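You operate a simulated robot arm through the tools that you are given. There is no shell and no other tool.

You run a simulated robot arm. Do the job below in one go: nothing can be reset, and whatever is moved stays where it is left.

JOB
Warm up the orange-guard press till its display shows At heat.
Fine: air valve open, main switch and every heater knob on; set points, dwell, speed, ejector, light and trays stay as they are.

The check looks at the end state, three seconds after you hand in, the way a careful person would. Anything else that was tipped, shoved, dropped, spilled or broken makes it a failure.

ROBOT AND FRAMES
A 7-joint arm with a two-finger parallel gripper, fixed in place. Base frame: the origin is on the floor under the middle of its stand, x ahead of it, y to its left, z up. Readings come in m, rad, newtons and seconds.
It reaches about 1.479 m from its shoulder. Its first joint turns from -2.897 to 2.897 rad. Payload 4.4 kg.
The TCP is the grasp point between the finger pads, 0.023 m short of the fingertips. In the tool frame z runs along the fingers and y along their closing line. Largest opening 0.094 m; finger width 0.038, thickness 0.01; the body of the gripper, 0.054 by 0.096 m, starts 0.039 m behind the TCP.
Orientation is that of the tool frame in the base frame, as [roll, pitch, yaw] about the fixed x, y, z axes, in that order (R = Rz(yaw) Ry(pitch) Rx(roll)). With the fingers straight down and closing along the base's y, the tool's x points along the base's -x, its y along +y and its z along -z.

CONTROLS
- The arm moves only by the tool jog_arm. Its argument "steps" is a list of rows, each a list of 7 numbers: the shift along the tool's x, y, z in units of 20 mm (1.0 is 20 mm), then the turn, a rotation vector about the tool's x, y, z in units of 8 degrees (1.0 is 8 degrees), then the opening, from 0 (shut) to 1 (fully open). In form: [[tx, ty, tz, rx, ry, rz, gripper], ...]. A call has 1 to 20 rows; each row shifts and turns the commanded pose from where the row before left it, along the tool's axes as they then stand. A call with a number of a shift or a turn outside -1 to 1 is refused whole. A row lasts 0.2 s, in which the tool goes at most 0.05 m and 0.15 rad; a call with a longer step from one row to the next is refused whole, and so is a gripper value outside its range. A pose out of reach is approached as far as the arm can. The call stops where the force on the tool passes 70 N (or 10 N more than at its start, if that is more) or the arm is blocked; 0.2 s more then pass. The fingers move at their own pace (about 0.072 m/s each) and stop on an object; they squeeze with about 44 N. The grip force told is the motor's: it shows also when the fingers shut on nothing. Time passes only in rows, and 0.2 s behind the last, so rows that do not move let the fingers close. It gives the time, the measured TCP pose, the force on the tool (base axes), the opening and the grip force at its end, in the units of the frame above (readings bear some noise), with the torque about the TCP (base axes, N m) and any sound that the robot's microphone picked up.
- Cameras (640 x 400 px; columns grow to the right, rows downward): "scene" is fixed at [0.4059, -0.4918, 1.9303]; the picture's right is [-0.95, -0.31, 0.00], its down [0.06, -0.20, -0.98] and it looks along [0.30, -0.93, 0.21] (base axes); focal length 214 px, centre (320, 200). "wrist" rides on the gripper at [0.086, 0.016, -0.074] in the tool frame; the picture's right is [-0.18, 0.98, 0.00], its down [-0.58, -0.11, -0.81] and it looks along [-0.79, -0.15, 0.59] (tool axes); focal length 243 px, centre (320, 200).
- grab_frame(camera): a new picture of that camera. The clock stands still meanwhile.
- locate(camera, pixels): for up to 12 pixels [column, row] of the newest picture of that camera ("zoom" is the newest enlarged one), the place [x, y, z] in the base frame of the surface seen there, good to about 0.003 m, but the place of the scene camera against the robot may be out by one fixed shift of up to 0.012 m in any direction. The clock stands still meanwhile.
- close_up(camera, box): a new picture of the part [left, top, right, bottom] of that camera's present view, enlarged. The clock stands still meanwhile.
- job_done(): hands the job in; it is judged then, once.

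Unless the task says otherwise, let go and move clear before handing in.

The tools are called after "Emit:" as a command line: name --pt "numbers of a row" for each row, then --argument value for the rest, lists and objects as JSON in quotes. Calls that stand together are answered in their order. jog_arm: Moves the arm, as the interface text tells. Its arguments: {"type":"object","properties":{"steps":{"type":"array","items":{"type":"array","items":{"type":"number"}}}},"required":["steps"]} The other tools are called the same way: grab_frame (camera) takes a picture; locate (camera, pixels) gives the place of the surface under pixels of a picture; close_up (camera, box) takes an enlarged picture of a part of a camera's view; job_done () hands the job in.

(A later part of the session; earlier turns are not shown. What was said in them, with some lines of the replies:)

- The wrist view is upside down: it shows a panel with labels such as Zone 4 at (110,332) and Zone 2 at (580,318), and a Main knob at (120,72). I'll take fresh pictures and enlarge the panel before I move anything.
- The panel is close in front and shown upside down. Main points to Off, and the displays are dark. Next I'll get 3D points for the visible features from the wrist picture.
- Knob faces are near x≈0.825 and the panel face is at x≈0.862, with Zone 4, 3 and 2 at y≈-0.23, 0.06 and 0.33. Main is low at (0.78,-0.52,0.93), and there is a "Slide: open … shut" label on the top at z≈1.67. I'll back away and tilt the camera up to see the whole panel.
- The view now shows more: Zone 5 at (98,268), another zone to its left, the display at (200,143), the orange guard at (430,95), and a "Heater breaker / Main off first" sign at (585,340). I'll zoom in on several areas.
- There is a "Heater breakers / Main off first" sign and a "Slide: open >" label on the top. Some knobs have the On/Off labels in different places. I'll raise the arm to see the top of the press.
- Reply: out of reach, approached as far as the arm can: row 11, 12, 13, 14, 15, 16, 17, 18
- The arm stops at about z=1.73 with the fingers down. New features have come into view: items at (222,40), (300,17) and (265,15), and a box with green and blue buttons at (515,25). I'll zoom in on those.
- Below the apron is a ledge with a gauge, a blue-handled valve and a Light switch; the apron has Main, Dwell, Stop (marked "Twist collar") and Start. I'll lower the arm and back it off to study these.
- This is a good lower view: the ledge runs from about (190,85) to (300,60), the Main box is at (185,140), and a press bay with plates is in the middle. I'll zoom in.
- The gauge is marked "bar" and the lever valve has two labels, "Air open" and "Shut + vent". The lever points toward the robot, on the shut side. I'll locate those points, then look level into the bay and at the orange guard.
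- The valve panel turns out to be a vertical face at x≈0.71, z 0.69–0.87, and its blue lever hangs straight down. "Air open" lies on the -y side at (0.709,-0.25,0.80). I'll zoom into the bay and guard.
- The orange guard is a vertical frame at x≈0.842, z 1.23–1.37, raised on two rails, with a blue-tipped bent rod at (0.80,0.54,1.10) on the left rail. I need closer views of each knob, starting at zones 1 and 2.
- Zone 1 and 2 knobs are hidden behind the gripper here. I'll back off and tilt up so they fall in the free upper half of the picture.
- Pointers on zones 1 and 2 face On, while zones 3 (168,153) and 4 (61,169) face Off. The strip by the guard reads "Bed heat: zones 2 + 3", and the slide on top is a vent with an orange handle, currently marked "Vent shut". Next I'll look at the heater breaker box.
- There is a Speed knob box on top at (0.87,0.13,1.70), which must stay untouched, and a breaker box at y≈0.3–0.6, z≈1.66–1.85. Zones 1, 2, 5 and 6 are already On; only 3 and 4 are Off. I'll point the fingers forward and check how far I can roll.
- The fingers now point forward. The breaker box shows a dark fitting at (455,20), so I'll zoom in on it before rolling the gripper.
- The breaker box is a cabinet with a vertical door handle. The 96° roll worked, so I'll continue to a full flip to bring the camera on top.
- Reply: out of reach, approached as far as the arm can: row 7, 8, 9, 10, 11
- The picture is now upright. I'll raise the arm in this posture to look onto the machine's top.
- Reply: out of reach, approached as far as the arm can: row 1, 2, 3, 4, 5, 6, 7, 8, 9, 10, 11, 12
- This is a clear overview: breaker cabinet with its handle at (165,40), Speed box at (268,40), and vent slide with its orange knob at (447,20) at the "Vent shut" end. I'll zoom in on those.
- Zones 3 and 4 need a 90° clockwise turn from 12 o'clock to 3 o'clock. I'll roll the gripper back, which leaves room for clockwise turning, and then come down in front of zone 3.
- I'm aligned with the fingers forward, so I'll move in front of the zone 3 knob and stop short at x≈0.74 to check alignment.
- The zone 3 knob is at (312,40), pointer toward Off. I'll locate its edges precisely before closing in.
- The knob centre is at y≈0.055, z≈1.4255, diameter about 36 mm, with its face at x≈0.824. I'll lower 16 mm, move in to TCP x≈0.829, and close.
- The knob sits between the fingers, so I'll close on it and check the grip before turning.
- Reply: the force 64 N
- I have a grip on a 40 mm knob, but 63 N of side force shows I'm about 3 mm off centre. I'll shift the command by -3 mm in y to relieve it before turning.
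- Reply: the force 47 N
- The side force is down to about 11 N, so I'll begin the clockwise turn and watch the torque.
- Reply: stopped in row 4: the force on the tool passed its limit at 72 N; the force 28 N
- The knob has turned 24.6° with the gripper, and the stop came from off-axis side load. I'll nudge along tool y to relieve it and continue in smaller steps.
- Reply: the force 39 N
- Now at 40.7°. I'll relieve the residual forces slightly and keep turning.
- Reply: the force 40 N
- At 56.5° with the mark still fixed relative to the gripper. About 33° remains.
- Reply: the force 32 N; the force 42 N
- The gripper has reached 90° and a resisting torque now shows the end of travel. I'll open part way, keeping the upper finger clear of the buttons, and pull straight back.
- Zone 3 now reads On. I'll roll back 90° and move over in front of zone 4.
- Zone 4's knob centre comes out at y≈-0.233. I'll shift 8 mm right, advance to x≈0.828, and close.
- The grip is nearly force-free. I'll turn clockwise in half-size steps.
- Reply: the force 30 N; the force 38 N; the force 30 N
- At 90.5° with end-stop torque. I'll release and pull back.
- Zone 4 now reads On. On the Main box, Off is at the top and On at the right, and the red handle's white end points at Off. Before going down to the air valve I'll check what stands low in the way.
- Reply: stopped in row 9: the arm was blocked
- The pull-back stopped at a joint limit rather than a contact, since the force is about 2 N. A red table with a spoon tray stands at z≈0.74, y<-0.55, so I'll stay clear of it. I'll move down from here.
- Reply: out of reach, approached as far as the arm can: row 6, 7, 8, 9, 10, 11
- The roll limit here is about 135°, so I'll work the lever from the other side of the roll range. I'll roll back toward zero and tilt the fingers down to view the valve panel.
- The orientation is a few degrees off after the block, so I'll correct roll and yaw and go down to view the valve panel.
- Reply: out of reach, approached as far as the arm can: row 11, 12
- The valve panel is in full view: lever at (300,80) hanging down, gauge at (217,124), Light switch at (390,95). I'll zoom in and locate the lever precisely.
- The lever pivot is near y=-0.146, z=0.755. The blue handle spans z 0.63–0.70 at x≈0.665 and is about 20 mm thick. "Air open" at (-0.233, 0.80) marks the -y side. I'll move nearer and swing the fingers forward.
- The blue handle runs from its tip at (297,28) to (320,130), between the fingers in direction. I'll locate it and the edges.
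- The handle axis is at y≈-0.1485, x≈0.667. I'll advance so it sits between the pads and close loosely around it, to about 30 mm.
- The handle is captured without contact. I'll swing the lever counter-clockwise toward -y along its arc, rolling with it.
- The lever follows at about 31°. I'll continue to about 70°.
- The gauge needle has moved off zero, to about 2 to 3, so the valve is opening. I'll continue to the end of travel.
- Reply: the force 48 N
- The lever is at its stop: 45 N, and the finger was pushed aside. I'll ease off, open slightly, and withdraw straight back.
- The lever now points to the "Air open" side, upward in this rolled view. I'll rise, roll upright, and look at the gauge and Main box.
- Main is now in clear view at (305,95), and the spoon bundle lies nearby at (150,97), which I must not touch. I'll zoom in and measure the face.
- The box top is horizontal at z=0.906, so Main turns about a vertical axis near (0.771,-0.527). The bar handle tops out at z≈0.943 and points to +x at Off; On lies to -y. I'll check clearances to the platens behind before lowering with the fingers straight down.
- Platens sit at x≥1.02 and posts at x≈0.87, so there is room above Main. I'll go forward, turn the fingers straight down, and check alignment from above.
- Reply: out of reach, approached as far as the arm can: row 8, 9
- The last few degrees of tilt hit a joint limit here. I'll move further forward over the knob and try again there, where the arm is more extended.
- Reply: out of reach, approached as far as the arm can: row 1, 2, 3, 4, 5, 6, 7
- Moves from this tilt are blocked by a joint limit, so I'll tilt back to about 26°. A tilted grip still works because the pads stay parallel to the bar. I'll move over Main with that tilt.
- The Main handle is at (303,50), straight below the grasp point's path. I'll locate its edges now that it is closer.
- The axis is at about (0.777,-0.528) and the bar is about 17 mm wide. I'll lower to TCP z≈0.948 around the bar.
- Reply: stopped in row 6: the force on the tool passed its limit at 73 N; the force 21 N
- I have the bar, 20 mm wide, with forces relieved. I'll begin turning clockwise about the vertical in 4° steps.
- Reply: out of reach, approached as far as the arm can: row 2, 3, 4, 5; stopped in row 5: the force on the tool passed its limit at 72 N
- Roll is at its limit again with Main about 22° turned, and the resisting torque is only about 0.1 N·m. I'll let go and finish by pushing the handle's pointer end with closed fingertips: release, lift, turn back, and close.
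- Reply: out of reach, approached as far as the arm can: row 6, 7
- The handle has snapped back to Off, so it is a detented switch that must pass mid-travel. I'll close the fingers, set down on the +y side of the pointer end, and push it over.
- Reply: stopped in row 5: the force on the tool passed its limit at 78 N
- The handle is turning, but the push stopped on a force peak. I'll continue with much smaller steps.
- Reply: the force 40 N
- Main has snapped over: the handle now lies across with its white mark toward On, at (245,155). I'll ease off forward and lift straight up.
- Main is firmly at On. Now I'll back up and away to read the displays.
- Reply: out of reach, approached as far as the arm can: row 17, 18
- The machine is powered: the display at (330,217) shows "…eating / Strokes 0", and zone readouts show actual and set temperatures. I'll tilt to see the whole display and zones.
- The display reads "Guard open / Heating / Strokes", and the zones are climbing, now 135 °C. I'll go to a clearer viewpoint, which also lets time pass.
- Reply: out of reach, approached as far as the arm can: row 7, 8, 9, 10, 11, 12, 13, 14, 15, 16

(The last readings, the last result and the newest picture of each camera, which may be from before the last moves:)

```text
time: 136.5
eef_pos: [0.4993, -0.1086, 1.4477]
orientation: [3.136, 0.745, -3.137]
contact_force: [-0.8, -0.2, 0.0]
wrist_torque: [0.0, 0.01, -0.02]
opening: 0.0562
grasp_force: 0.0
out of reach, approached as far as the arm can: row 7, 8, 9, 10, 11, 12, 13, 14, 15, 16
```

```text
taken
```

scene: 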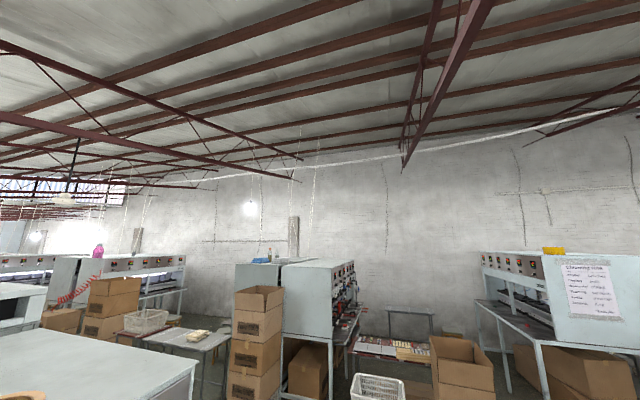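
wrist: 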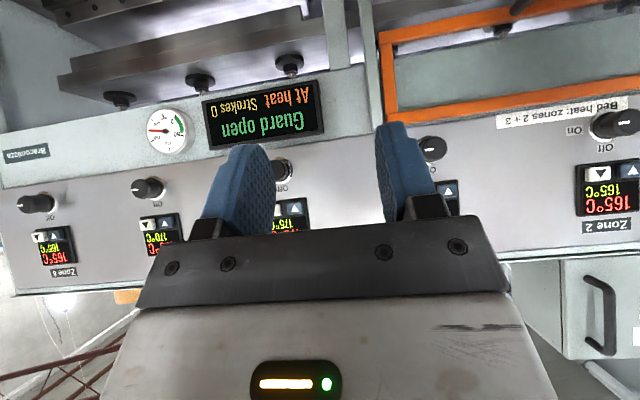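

The display now reads "Guard open / At heat / Strokes 0". I'll zoom in to confirm it and the zone readouts.

Emit:
close_up --camera "wrist" --box '[130, 60, 350, 180]'

Emit:
close_up --camera "wrist" --box '[0, 160, 200, 300]'

Emit:
close_up --camera "wrist" --box '[400, 80, 640, 240]'

Emit:
close_up --camera "wrist" --box '[230, 140, 400, 240]'

```text
2.91 times, centred on (240, 120) of wrist
```

zoom: 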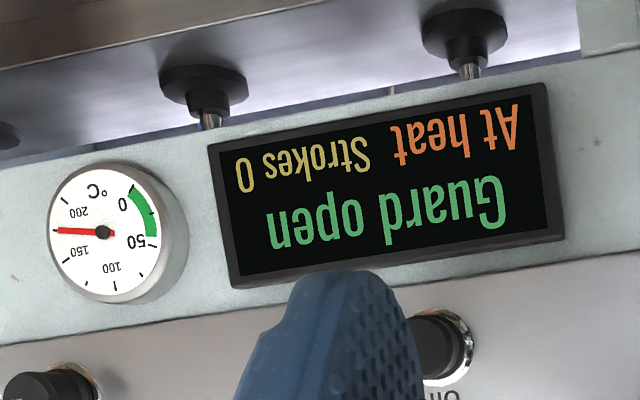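

```text
2.86 times, centred on (100, 230) of wrist
```

zoom: 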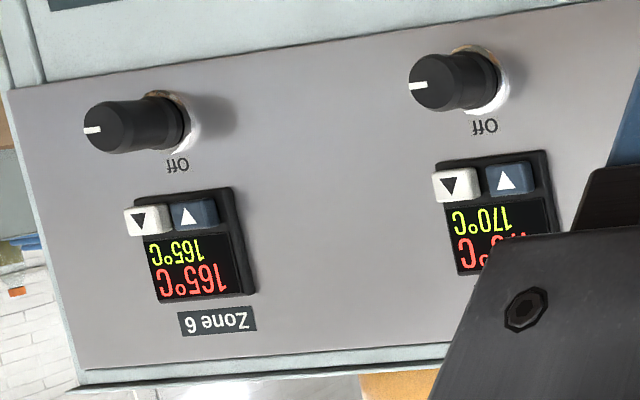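

```text
2.50 times, centred on (520, 160) of wrist
```

zoom: 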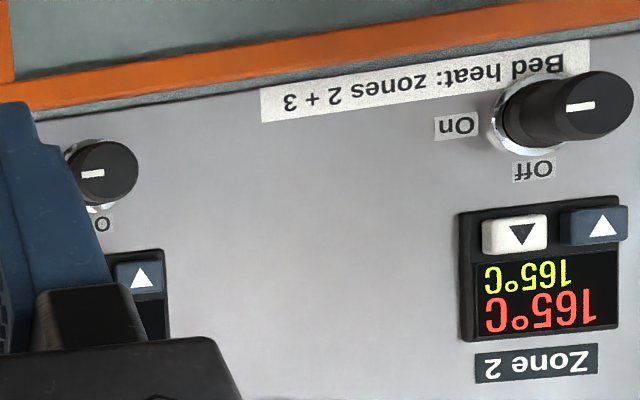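

```text
3.76 times, centred on (315, 190) of wrist
```

zoom: 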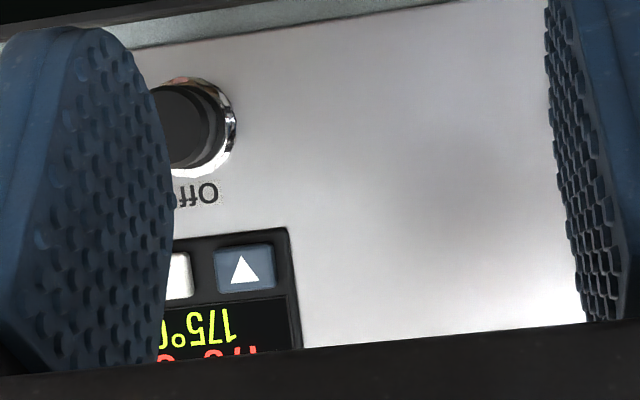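

It reads "At heat", with zones 2, 5 and 6 at their set points. I want to see zones 1, 3 and 4 too, so I'll shift the view and let a few seconds pass.

Emit:
jog_arm --pt "0 0 0 0 1 0 0.6" --pt "0 0.8 -0.8 0 0 0 0.6" --pt "0 0.8 -0.8 0 0 0 0.6" --pt "0 0.8 -0.8 0 0 0 0.6" --pt "0 0.8 -0.8 0 0 0 0.6" --pt "0 0.8 -0.8 0 0 0 0.6" --pt "0 0.8 -0.8 0 0 0 0.6" --pt "0 0.8 -0.8 0 0 0 0.6" --pt "0 0.8 -0.8 0 0 0 0.6"

Emit:
grab_frame --camera "wrist"

```text
time: 138.5
eef_pos: [0.4957, -0.1012, 1.4491]
orientation: [3.13, 0.748, -3.136]
contact_force: [-0.5, 0.3, 0.1]
wrist_torque: [-0.02, -0.04, 0.01]
opening: 0.0564
grasp_force: 0.0
out of reach, approached as far as the arm can: row 1, 2, 3, 4, 5, 6, 7, 8, 9
```

```text
taken
```

wrist: 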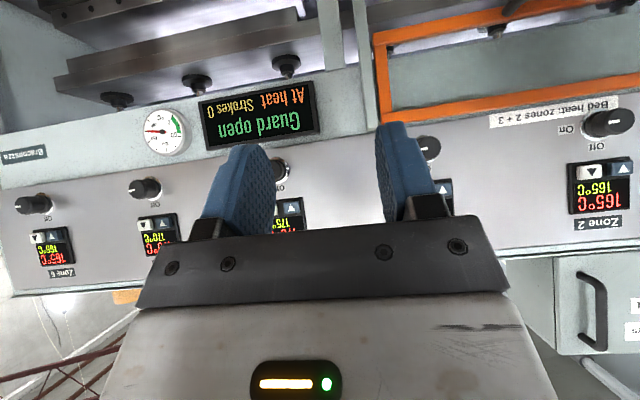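

Emit:
jog_arm --pt "0 -0.8 0.2 0 0 0 0.6" --pt "0 -0.8 0.2 0 0 0 0.6" --pt "0 -0.8 0 0 0 0 0.6" --pt "0 -0.8 0 0 0 0 0.6" --pt "0 -0.8 0 0 0 0 0.6" --pt "0 -0.8 0 0 0 0 0.6" --pt "0 -0.8 0 0 0 0 0.6"

Emit:
grab_frame --camera "wrist"

Emit:
close_up --camera "wrist" --box '[420, 80, 640, 240]'

Emit:
close_up --camera "wrist" --box '[200, 60, 420, 240]'

```text
time: 140.1
eef_pos: [0.5017, -0.2113, 1.4421]
orientation: [3.136, 0.744, -3.137]
contact_force: [0.1, 0.1, 0.1]
wrist_torque: [-0.04, -0.01, 0.0]
opening: 0.0564
grasp_force: 0.2
```

```text
taken
```

wrist: 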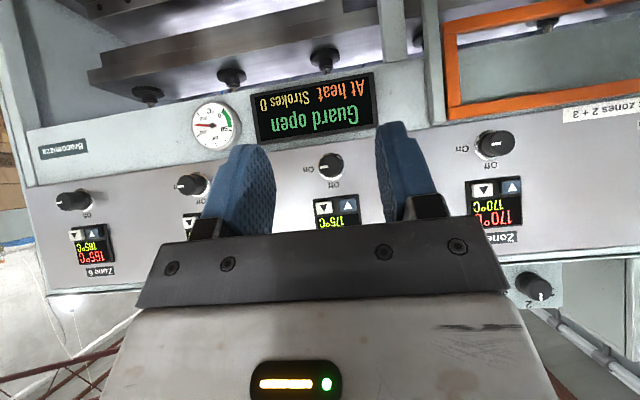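

```text
2.50 times, centred on (530, 160) of wrist
```

zoom: 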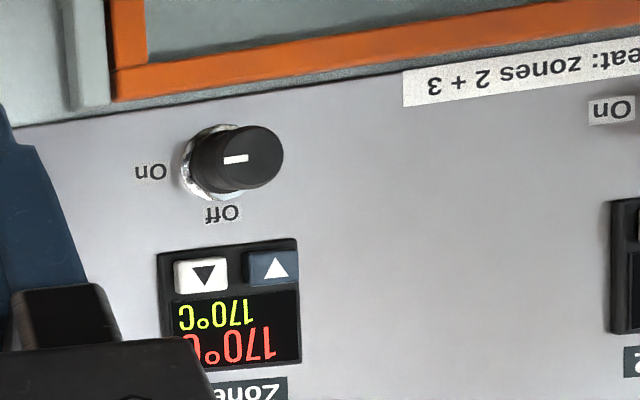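

```text
2.22 times, centred on (310, 150) of wrist
```

zoom: 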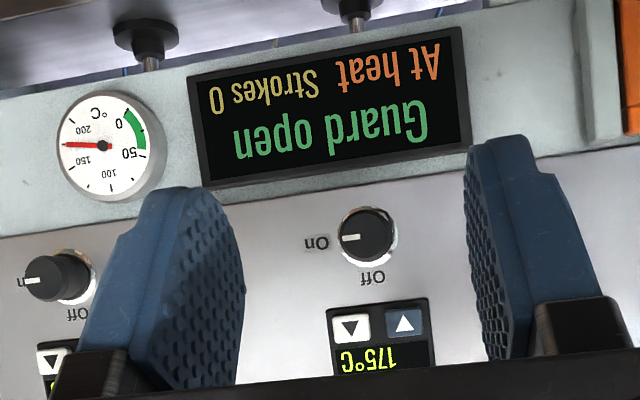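

Zones 3 (170/170) and 4 are On with the display steady at "At heat". I'll check zone 1 and the air gauge and lever, moving left and lower.

Emit:
jog_arm --pt "0.3 0 0.8 0 0 0 0.6" --pt "0.3 0 0.8 0 0 0 0.6" --pt "0.3 0 0.8 0 0 0 0.6" --pt "0.3 0 0.8 0 0 0 0.6" --pt "0.3 0 0.8 0 0 0 0.6" --pt "0 0 0 0 1 0 0.6" --pt "0 0 0 0 1 0 0.6"

Emit:
jog_arm --pt "0 1 0 0 0 0 0.6" --pt "0 1 0 0 0 0 0.6" --pt "0 1 0 0 0 0 0.6" --pt "0 1 0 0 0 0 0.6" --pt "0 1 0 0 0 0 0.6" --pt "0 1 0 0 0 0 0.6" --pt "0 1 0 0 0 0 0.6" --pt "0 1 0 0 0 0 0.6" --pt "0 1 0 0 0 0 0.6" --pt "0 1 0 0 0 0 0.6" --pt "0 1 0 0 0 0 0.6" --pt "0 1 0 0 0 0 0.6"

Emit:
grab_frame --camera "wrist"

```text
time: 141.7
eef_pos: [0.5334, -0.2097, 1.3616]
orientation: [3.136, 0.533, -3.134]
contact_force: [0.2, 0.8, 0.8]
wrist_torque: [0.01, 0.01, -0.04]
opening: 0.0565
grasp_force: 0.0
out of reach, approached as far as the arm can: row 7
```

```text
time: 144.3
eef_pos: [0.5319, -0.1805, 1.3608]
orientation: [3.13, 0.539, -3.135]
contact_force: [-0.7, 0.4, 0.3]
wrist_torque: [-0.02, -0.03, -0.02]
opening: 0.0563
grasp_force: 0.0
out of reach, approached as far as the arm can: row 2, 3, 4, 5, 6, 7, 8, 9, 10, 11, 12
```

```text
taken
```

wrist: 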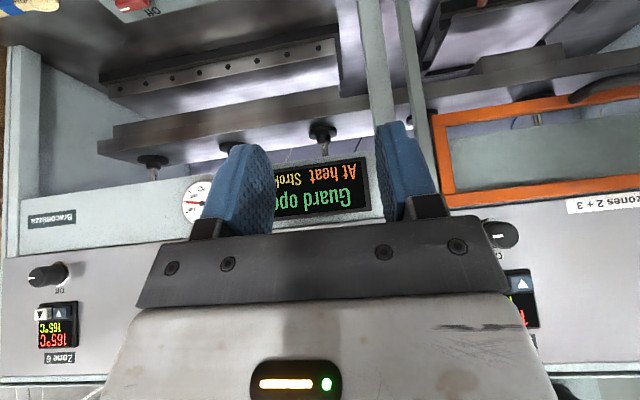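

Emit:
jog_arm --pt "0 0 0 0 -1 0 0.6" --pt "0 0 0 0 -1 0 0.6" --pt "0 0 0 0 -1 0 0.6" --pt "0.8 1 0.3 0 0 0 0.6" --pt "0.8 1 0.3 0 0 0 0.6" --pt "0.8 1 0.3 0 0 0 0.6" --pt "0.8 1 0.3 0 0 0 0.6" --pt "0.8 1 0.3 0 0 0 0.6" --pt "0 1 0 0 0 0 0.6" --pt "0 1 0 0 0 0 0.6" --pt "0 1 0 0 0 0 0.6" --pt "0 1 0 0 0 0 0.6" --pt "0 1 0 0 0 0 0.6" --pt "0 1 0 0 0 0 0.6" --pt "0 1 0 0 0 0 0.6"

Emit:
grab_frame --camera "wrist"

```text
time: 147.5
eef_pos: [0.5054, -0.0293, 1.2802]
orientation: [3.132, 0.954, -3.141]
contact_force: [0.4, 0.3, 0.8]
wrist_torque: [-0.01, 0.01, -0.01]
opening: 0.0563
grasp_force: 0.1
out of reach, approached as far as the arm can: row 11, 12, 13, 14, 15
```

```text
taken
```

wrist: 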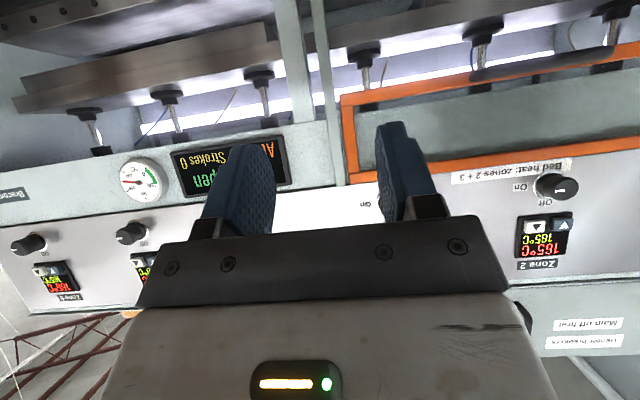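

Emit:
jog_arm --pt "0 0 0 -0.816 0 -0.578 0.6" --pt "0 0 0 -0.816 0 -0.578 0.6"

Emit:
grab_frame --camera "wrist"

Emit:
close_up --camera "wrist" --box '[440, 80, 640, 280]'

```text
time: 148.1
eef_pos: [0.5058, -0.0282, 1.2795]
orientation: [3.132, 0.955, -2.861]
contact_force: [0.7, 0.1, 0.4]
wrist_torque: [-0.01, -0.03, 0.01]
opening: 0.0566
grasp_force: 0.0
```

```text
taken
```

wrist: 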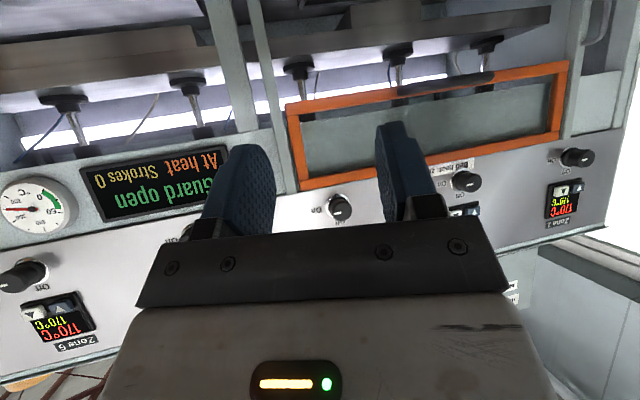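

```text
2.00 times, centred on (540, 180) of wrist
```

zoom: 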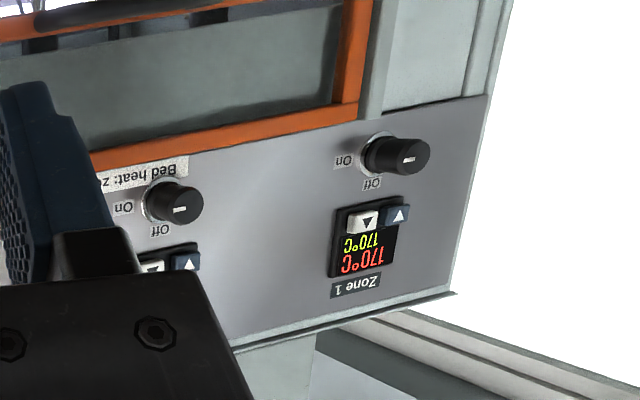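

Zone 1 is On at 170/170, and the display still says At heat. As a last check I'll look at the air gauge, lever, light and the lower area.

Emit:
jog_arm --pt "0 0 0 0.816 0 0.578 0.6" --pt "0 0 0 0.816 0 0.578 0.6" --pt "0.95 0 0.6 0 0 0 0.6" --pt "0.95 0 0.6 0 0 0 0.6" --pt "0.95 0 0.6 0 0 0 0.6" --pt "0.95 0 0.6 0 0 0 0.6" --pt "0.95 0 0.6 0 0 0 0.6" --pt "0.95 0 0.6 0 0 0 0.6" --pt "0.95 0 0.6 0 0 0 0.6" --pt "0.95 0 0.6 0 0 0 0.6" --pt "0.95 0 0.6 0 0 0 0.6" --pt "0.95 0 0.6 0 0 0 0.6" --pt "0.95 0 0.6 0 0 0 0.6" --pt "0 0 0 0 1 0 0.6" --pt "0 0 0 0 1 0 0.6" --pt "0 0 0 0 1 0 0.6" --pt "0 0 0 0 1 0 0.6"

Emit:
grab_frame --camera "wrist"

Emit:
close_up --camera "wrist" --box '[180, 0, 440, 170]'

```text
time: 151.7
eef_pos: [0.4938, -0.0187, 1.0426]
orientation: [3.043, 0.582, 3.069]
contact_force: [1.0, -3.2, -4.8]
wrist_torque: [0.06, -0.14, 0.19]
opening: 0.0564
grasp_force: 0.0
out of reach, approached as far as the arm can: row 15, 16
```

```text
taken
```

wrist: 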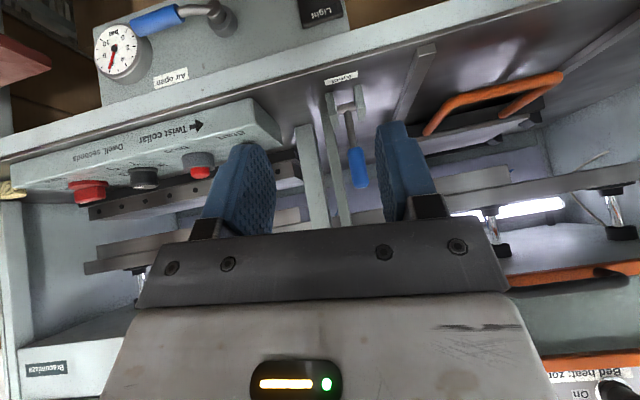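

```text
2.35 times, centred on (310, 85) of wrist
```

zoom: 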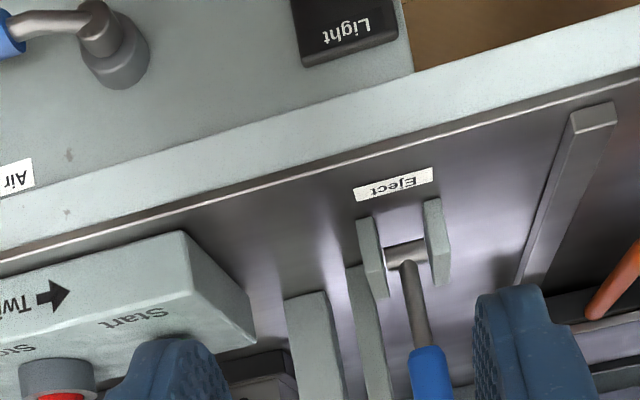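

The lever lies to the Air open side and the gauge needle is up. The small force and the tilt error suggest the arm is at a limit, so I'll ease up and zoom in on the gauge.

Emit:
close_up --camera "wrist" --box '[60, 0, 260, 125]'

Emit:
jog_arm --pt "0 0 0 0 -0.5 0 0.6" --pt "-0.3 0 -0.6 0 -0.5 0 0.6" --pt "-0.3 0 -0.6 0 0 0 0.6" --pt "-0.3 0 -0.6 0 0 0 0.6" --pt "0 0 0 0 0 0 0.6"

Emit:
grab_frame --camera "wrist"

```text
3.20 times, centred on (160, 62) of wrist
```

zoom: 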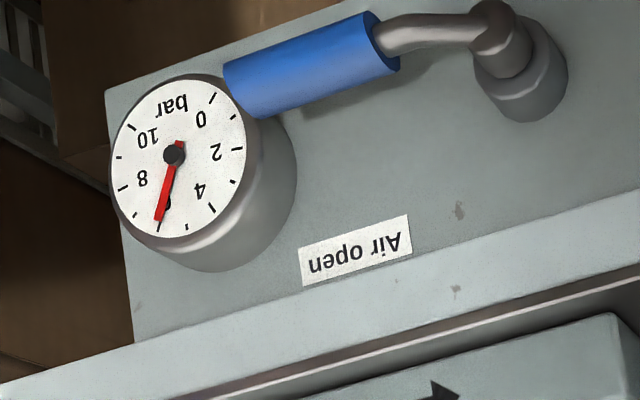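

```text
time: 152.9
eef_pos: [0.4839, -0.0228, 1.0757]
orientation: [3.106, 0.709, -3.132]
contact_force: [-0.2, -0.3, -0.8]
wrist_torque: [0.0, 0.02, 0.02]
opening: 0.0565
grasp_force: 0.1
```

```text
taken
```

wrist: 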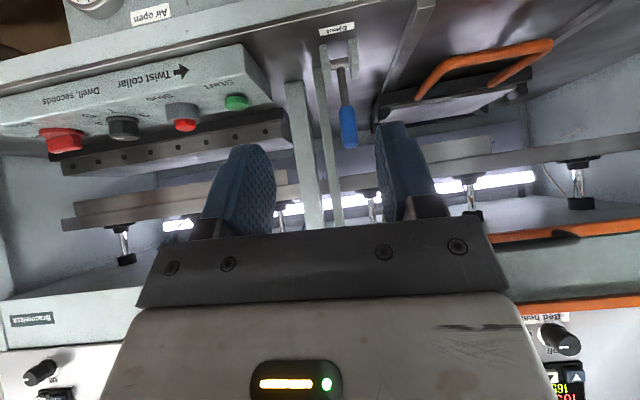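

The gauge reads about 6 bar with the lever at Air open, and forces are zero with the gripper clear of everything. Main and all six heater knobs are On, and the display was steady at "At heat", so I'm handing in.

Emit:
job_done

```text
The job is handed in.
```

The orange-guard press is warmed up: its display shows "At heat". When I last read it, a few seconds before handing in, it still showed that.

- **Air valve:** I opened it, and the gauge reads about 6 bar.
- **Main switch:** It is at On. My first turn let it snap back to Off, so I pushed the handle over with closed fingertips and checked that its mark points to On.
- **Heater knobs:** I turned zones 3 and 4 on; zones 1, 2, 5 and 6 were already on. Zones 1, 2, 3, 5 and 6 were at their set points (165–170 °C). I only saw part of zone 4's readout, but its knob is on and its set point is 175 °C.
- **Left alone:** I did not touch the set points, dwell, speed, ejector, light, trays or loose items.

The display also shows "Guard open". The orange guard was raised when I started and I left it that way, since the job didn't ask for it to be closed. The gripper was open and well clear of the press at hand-in.
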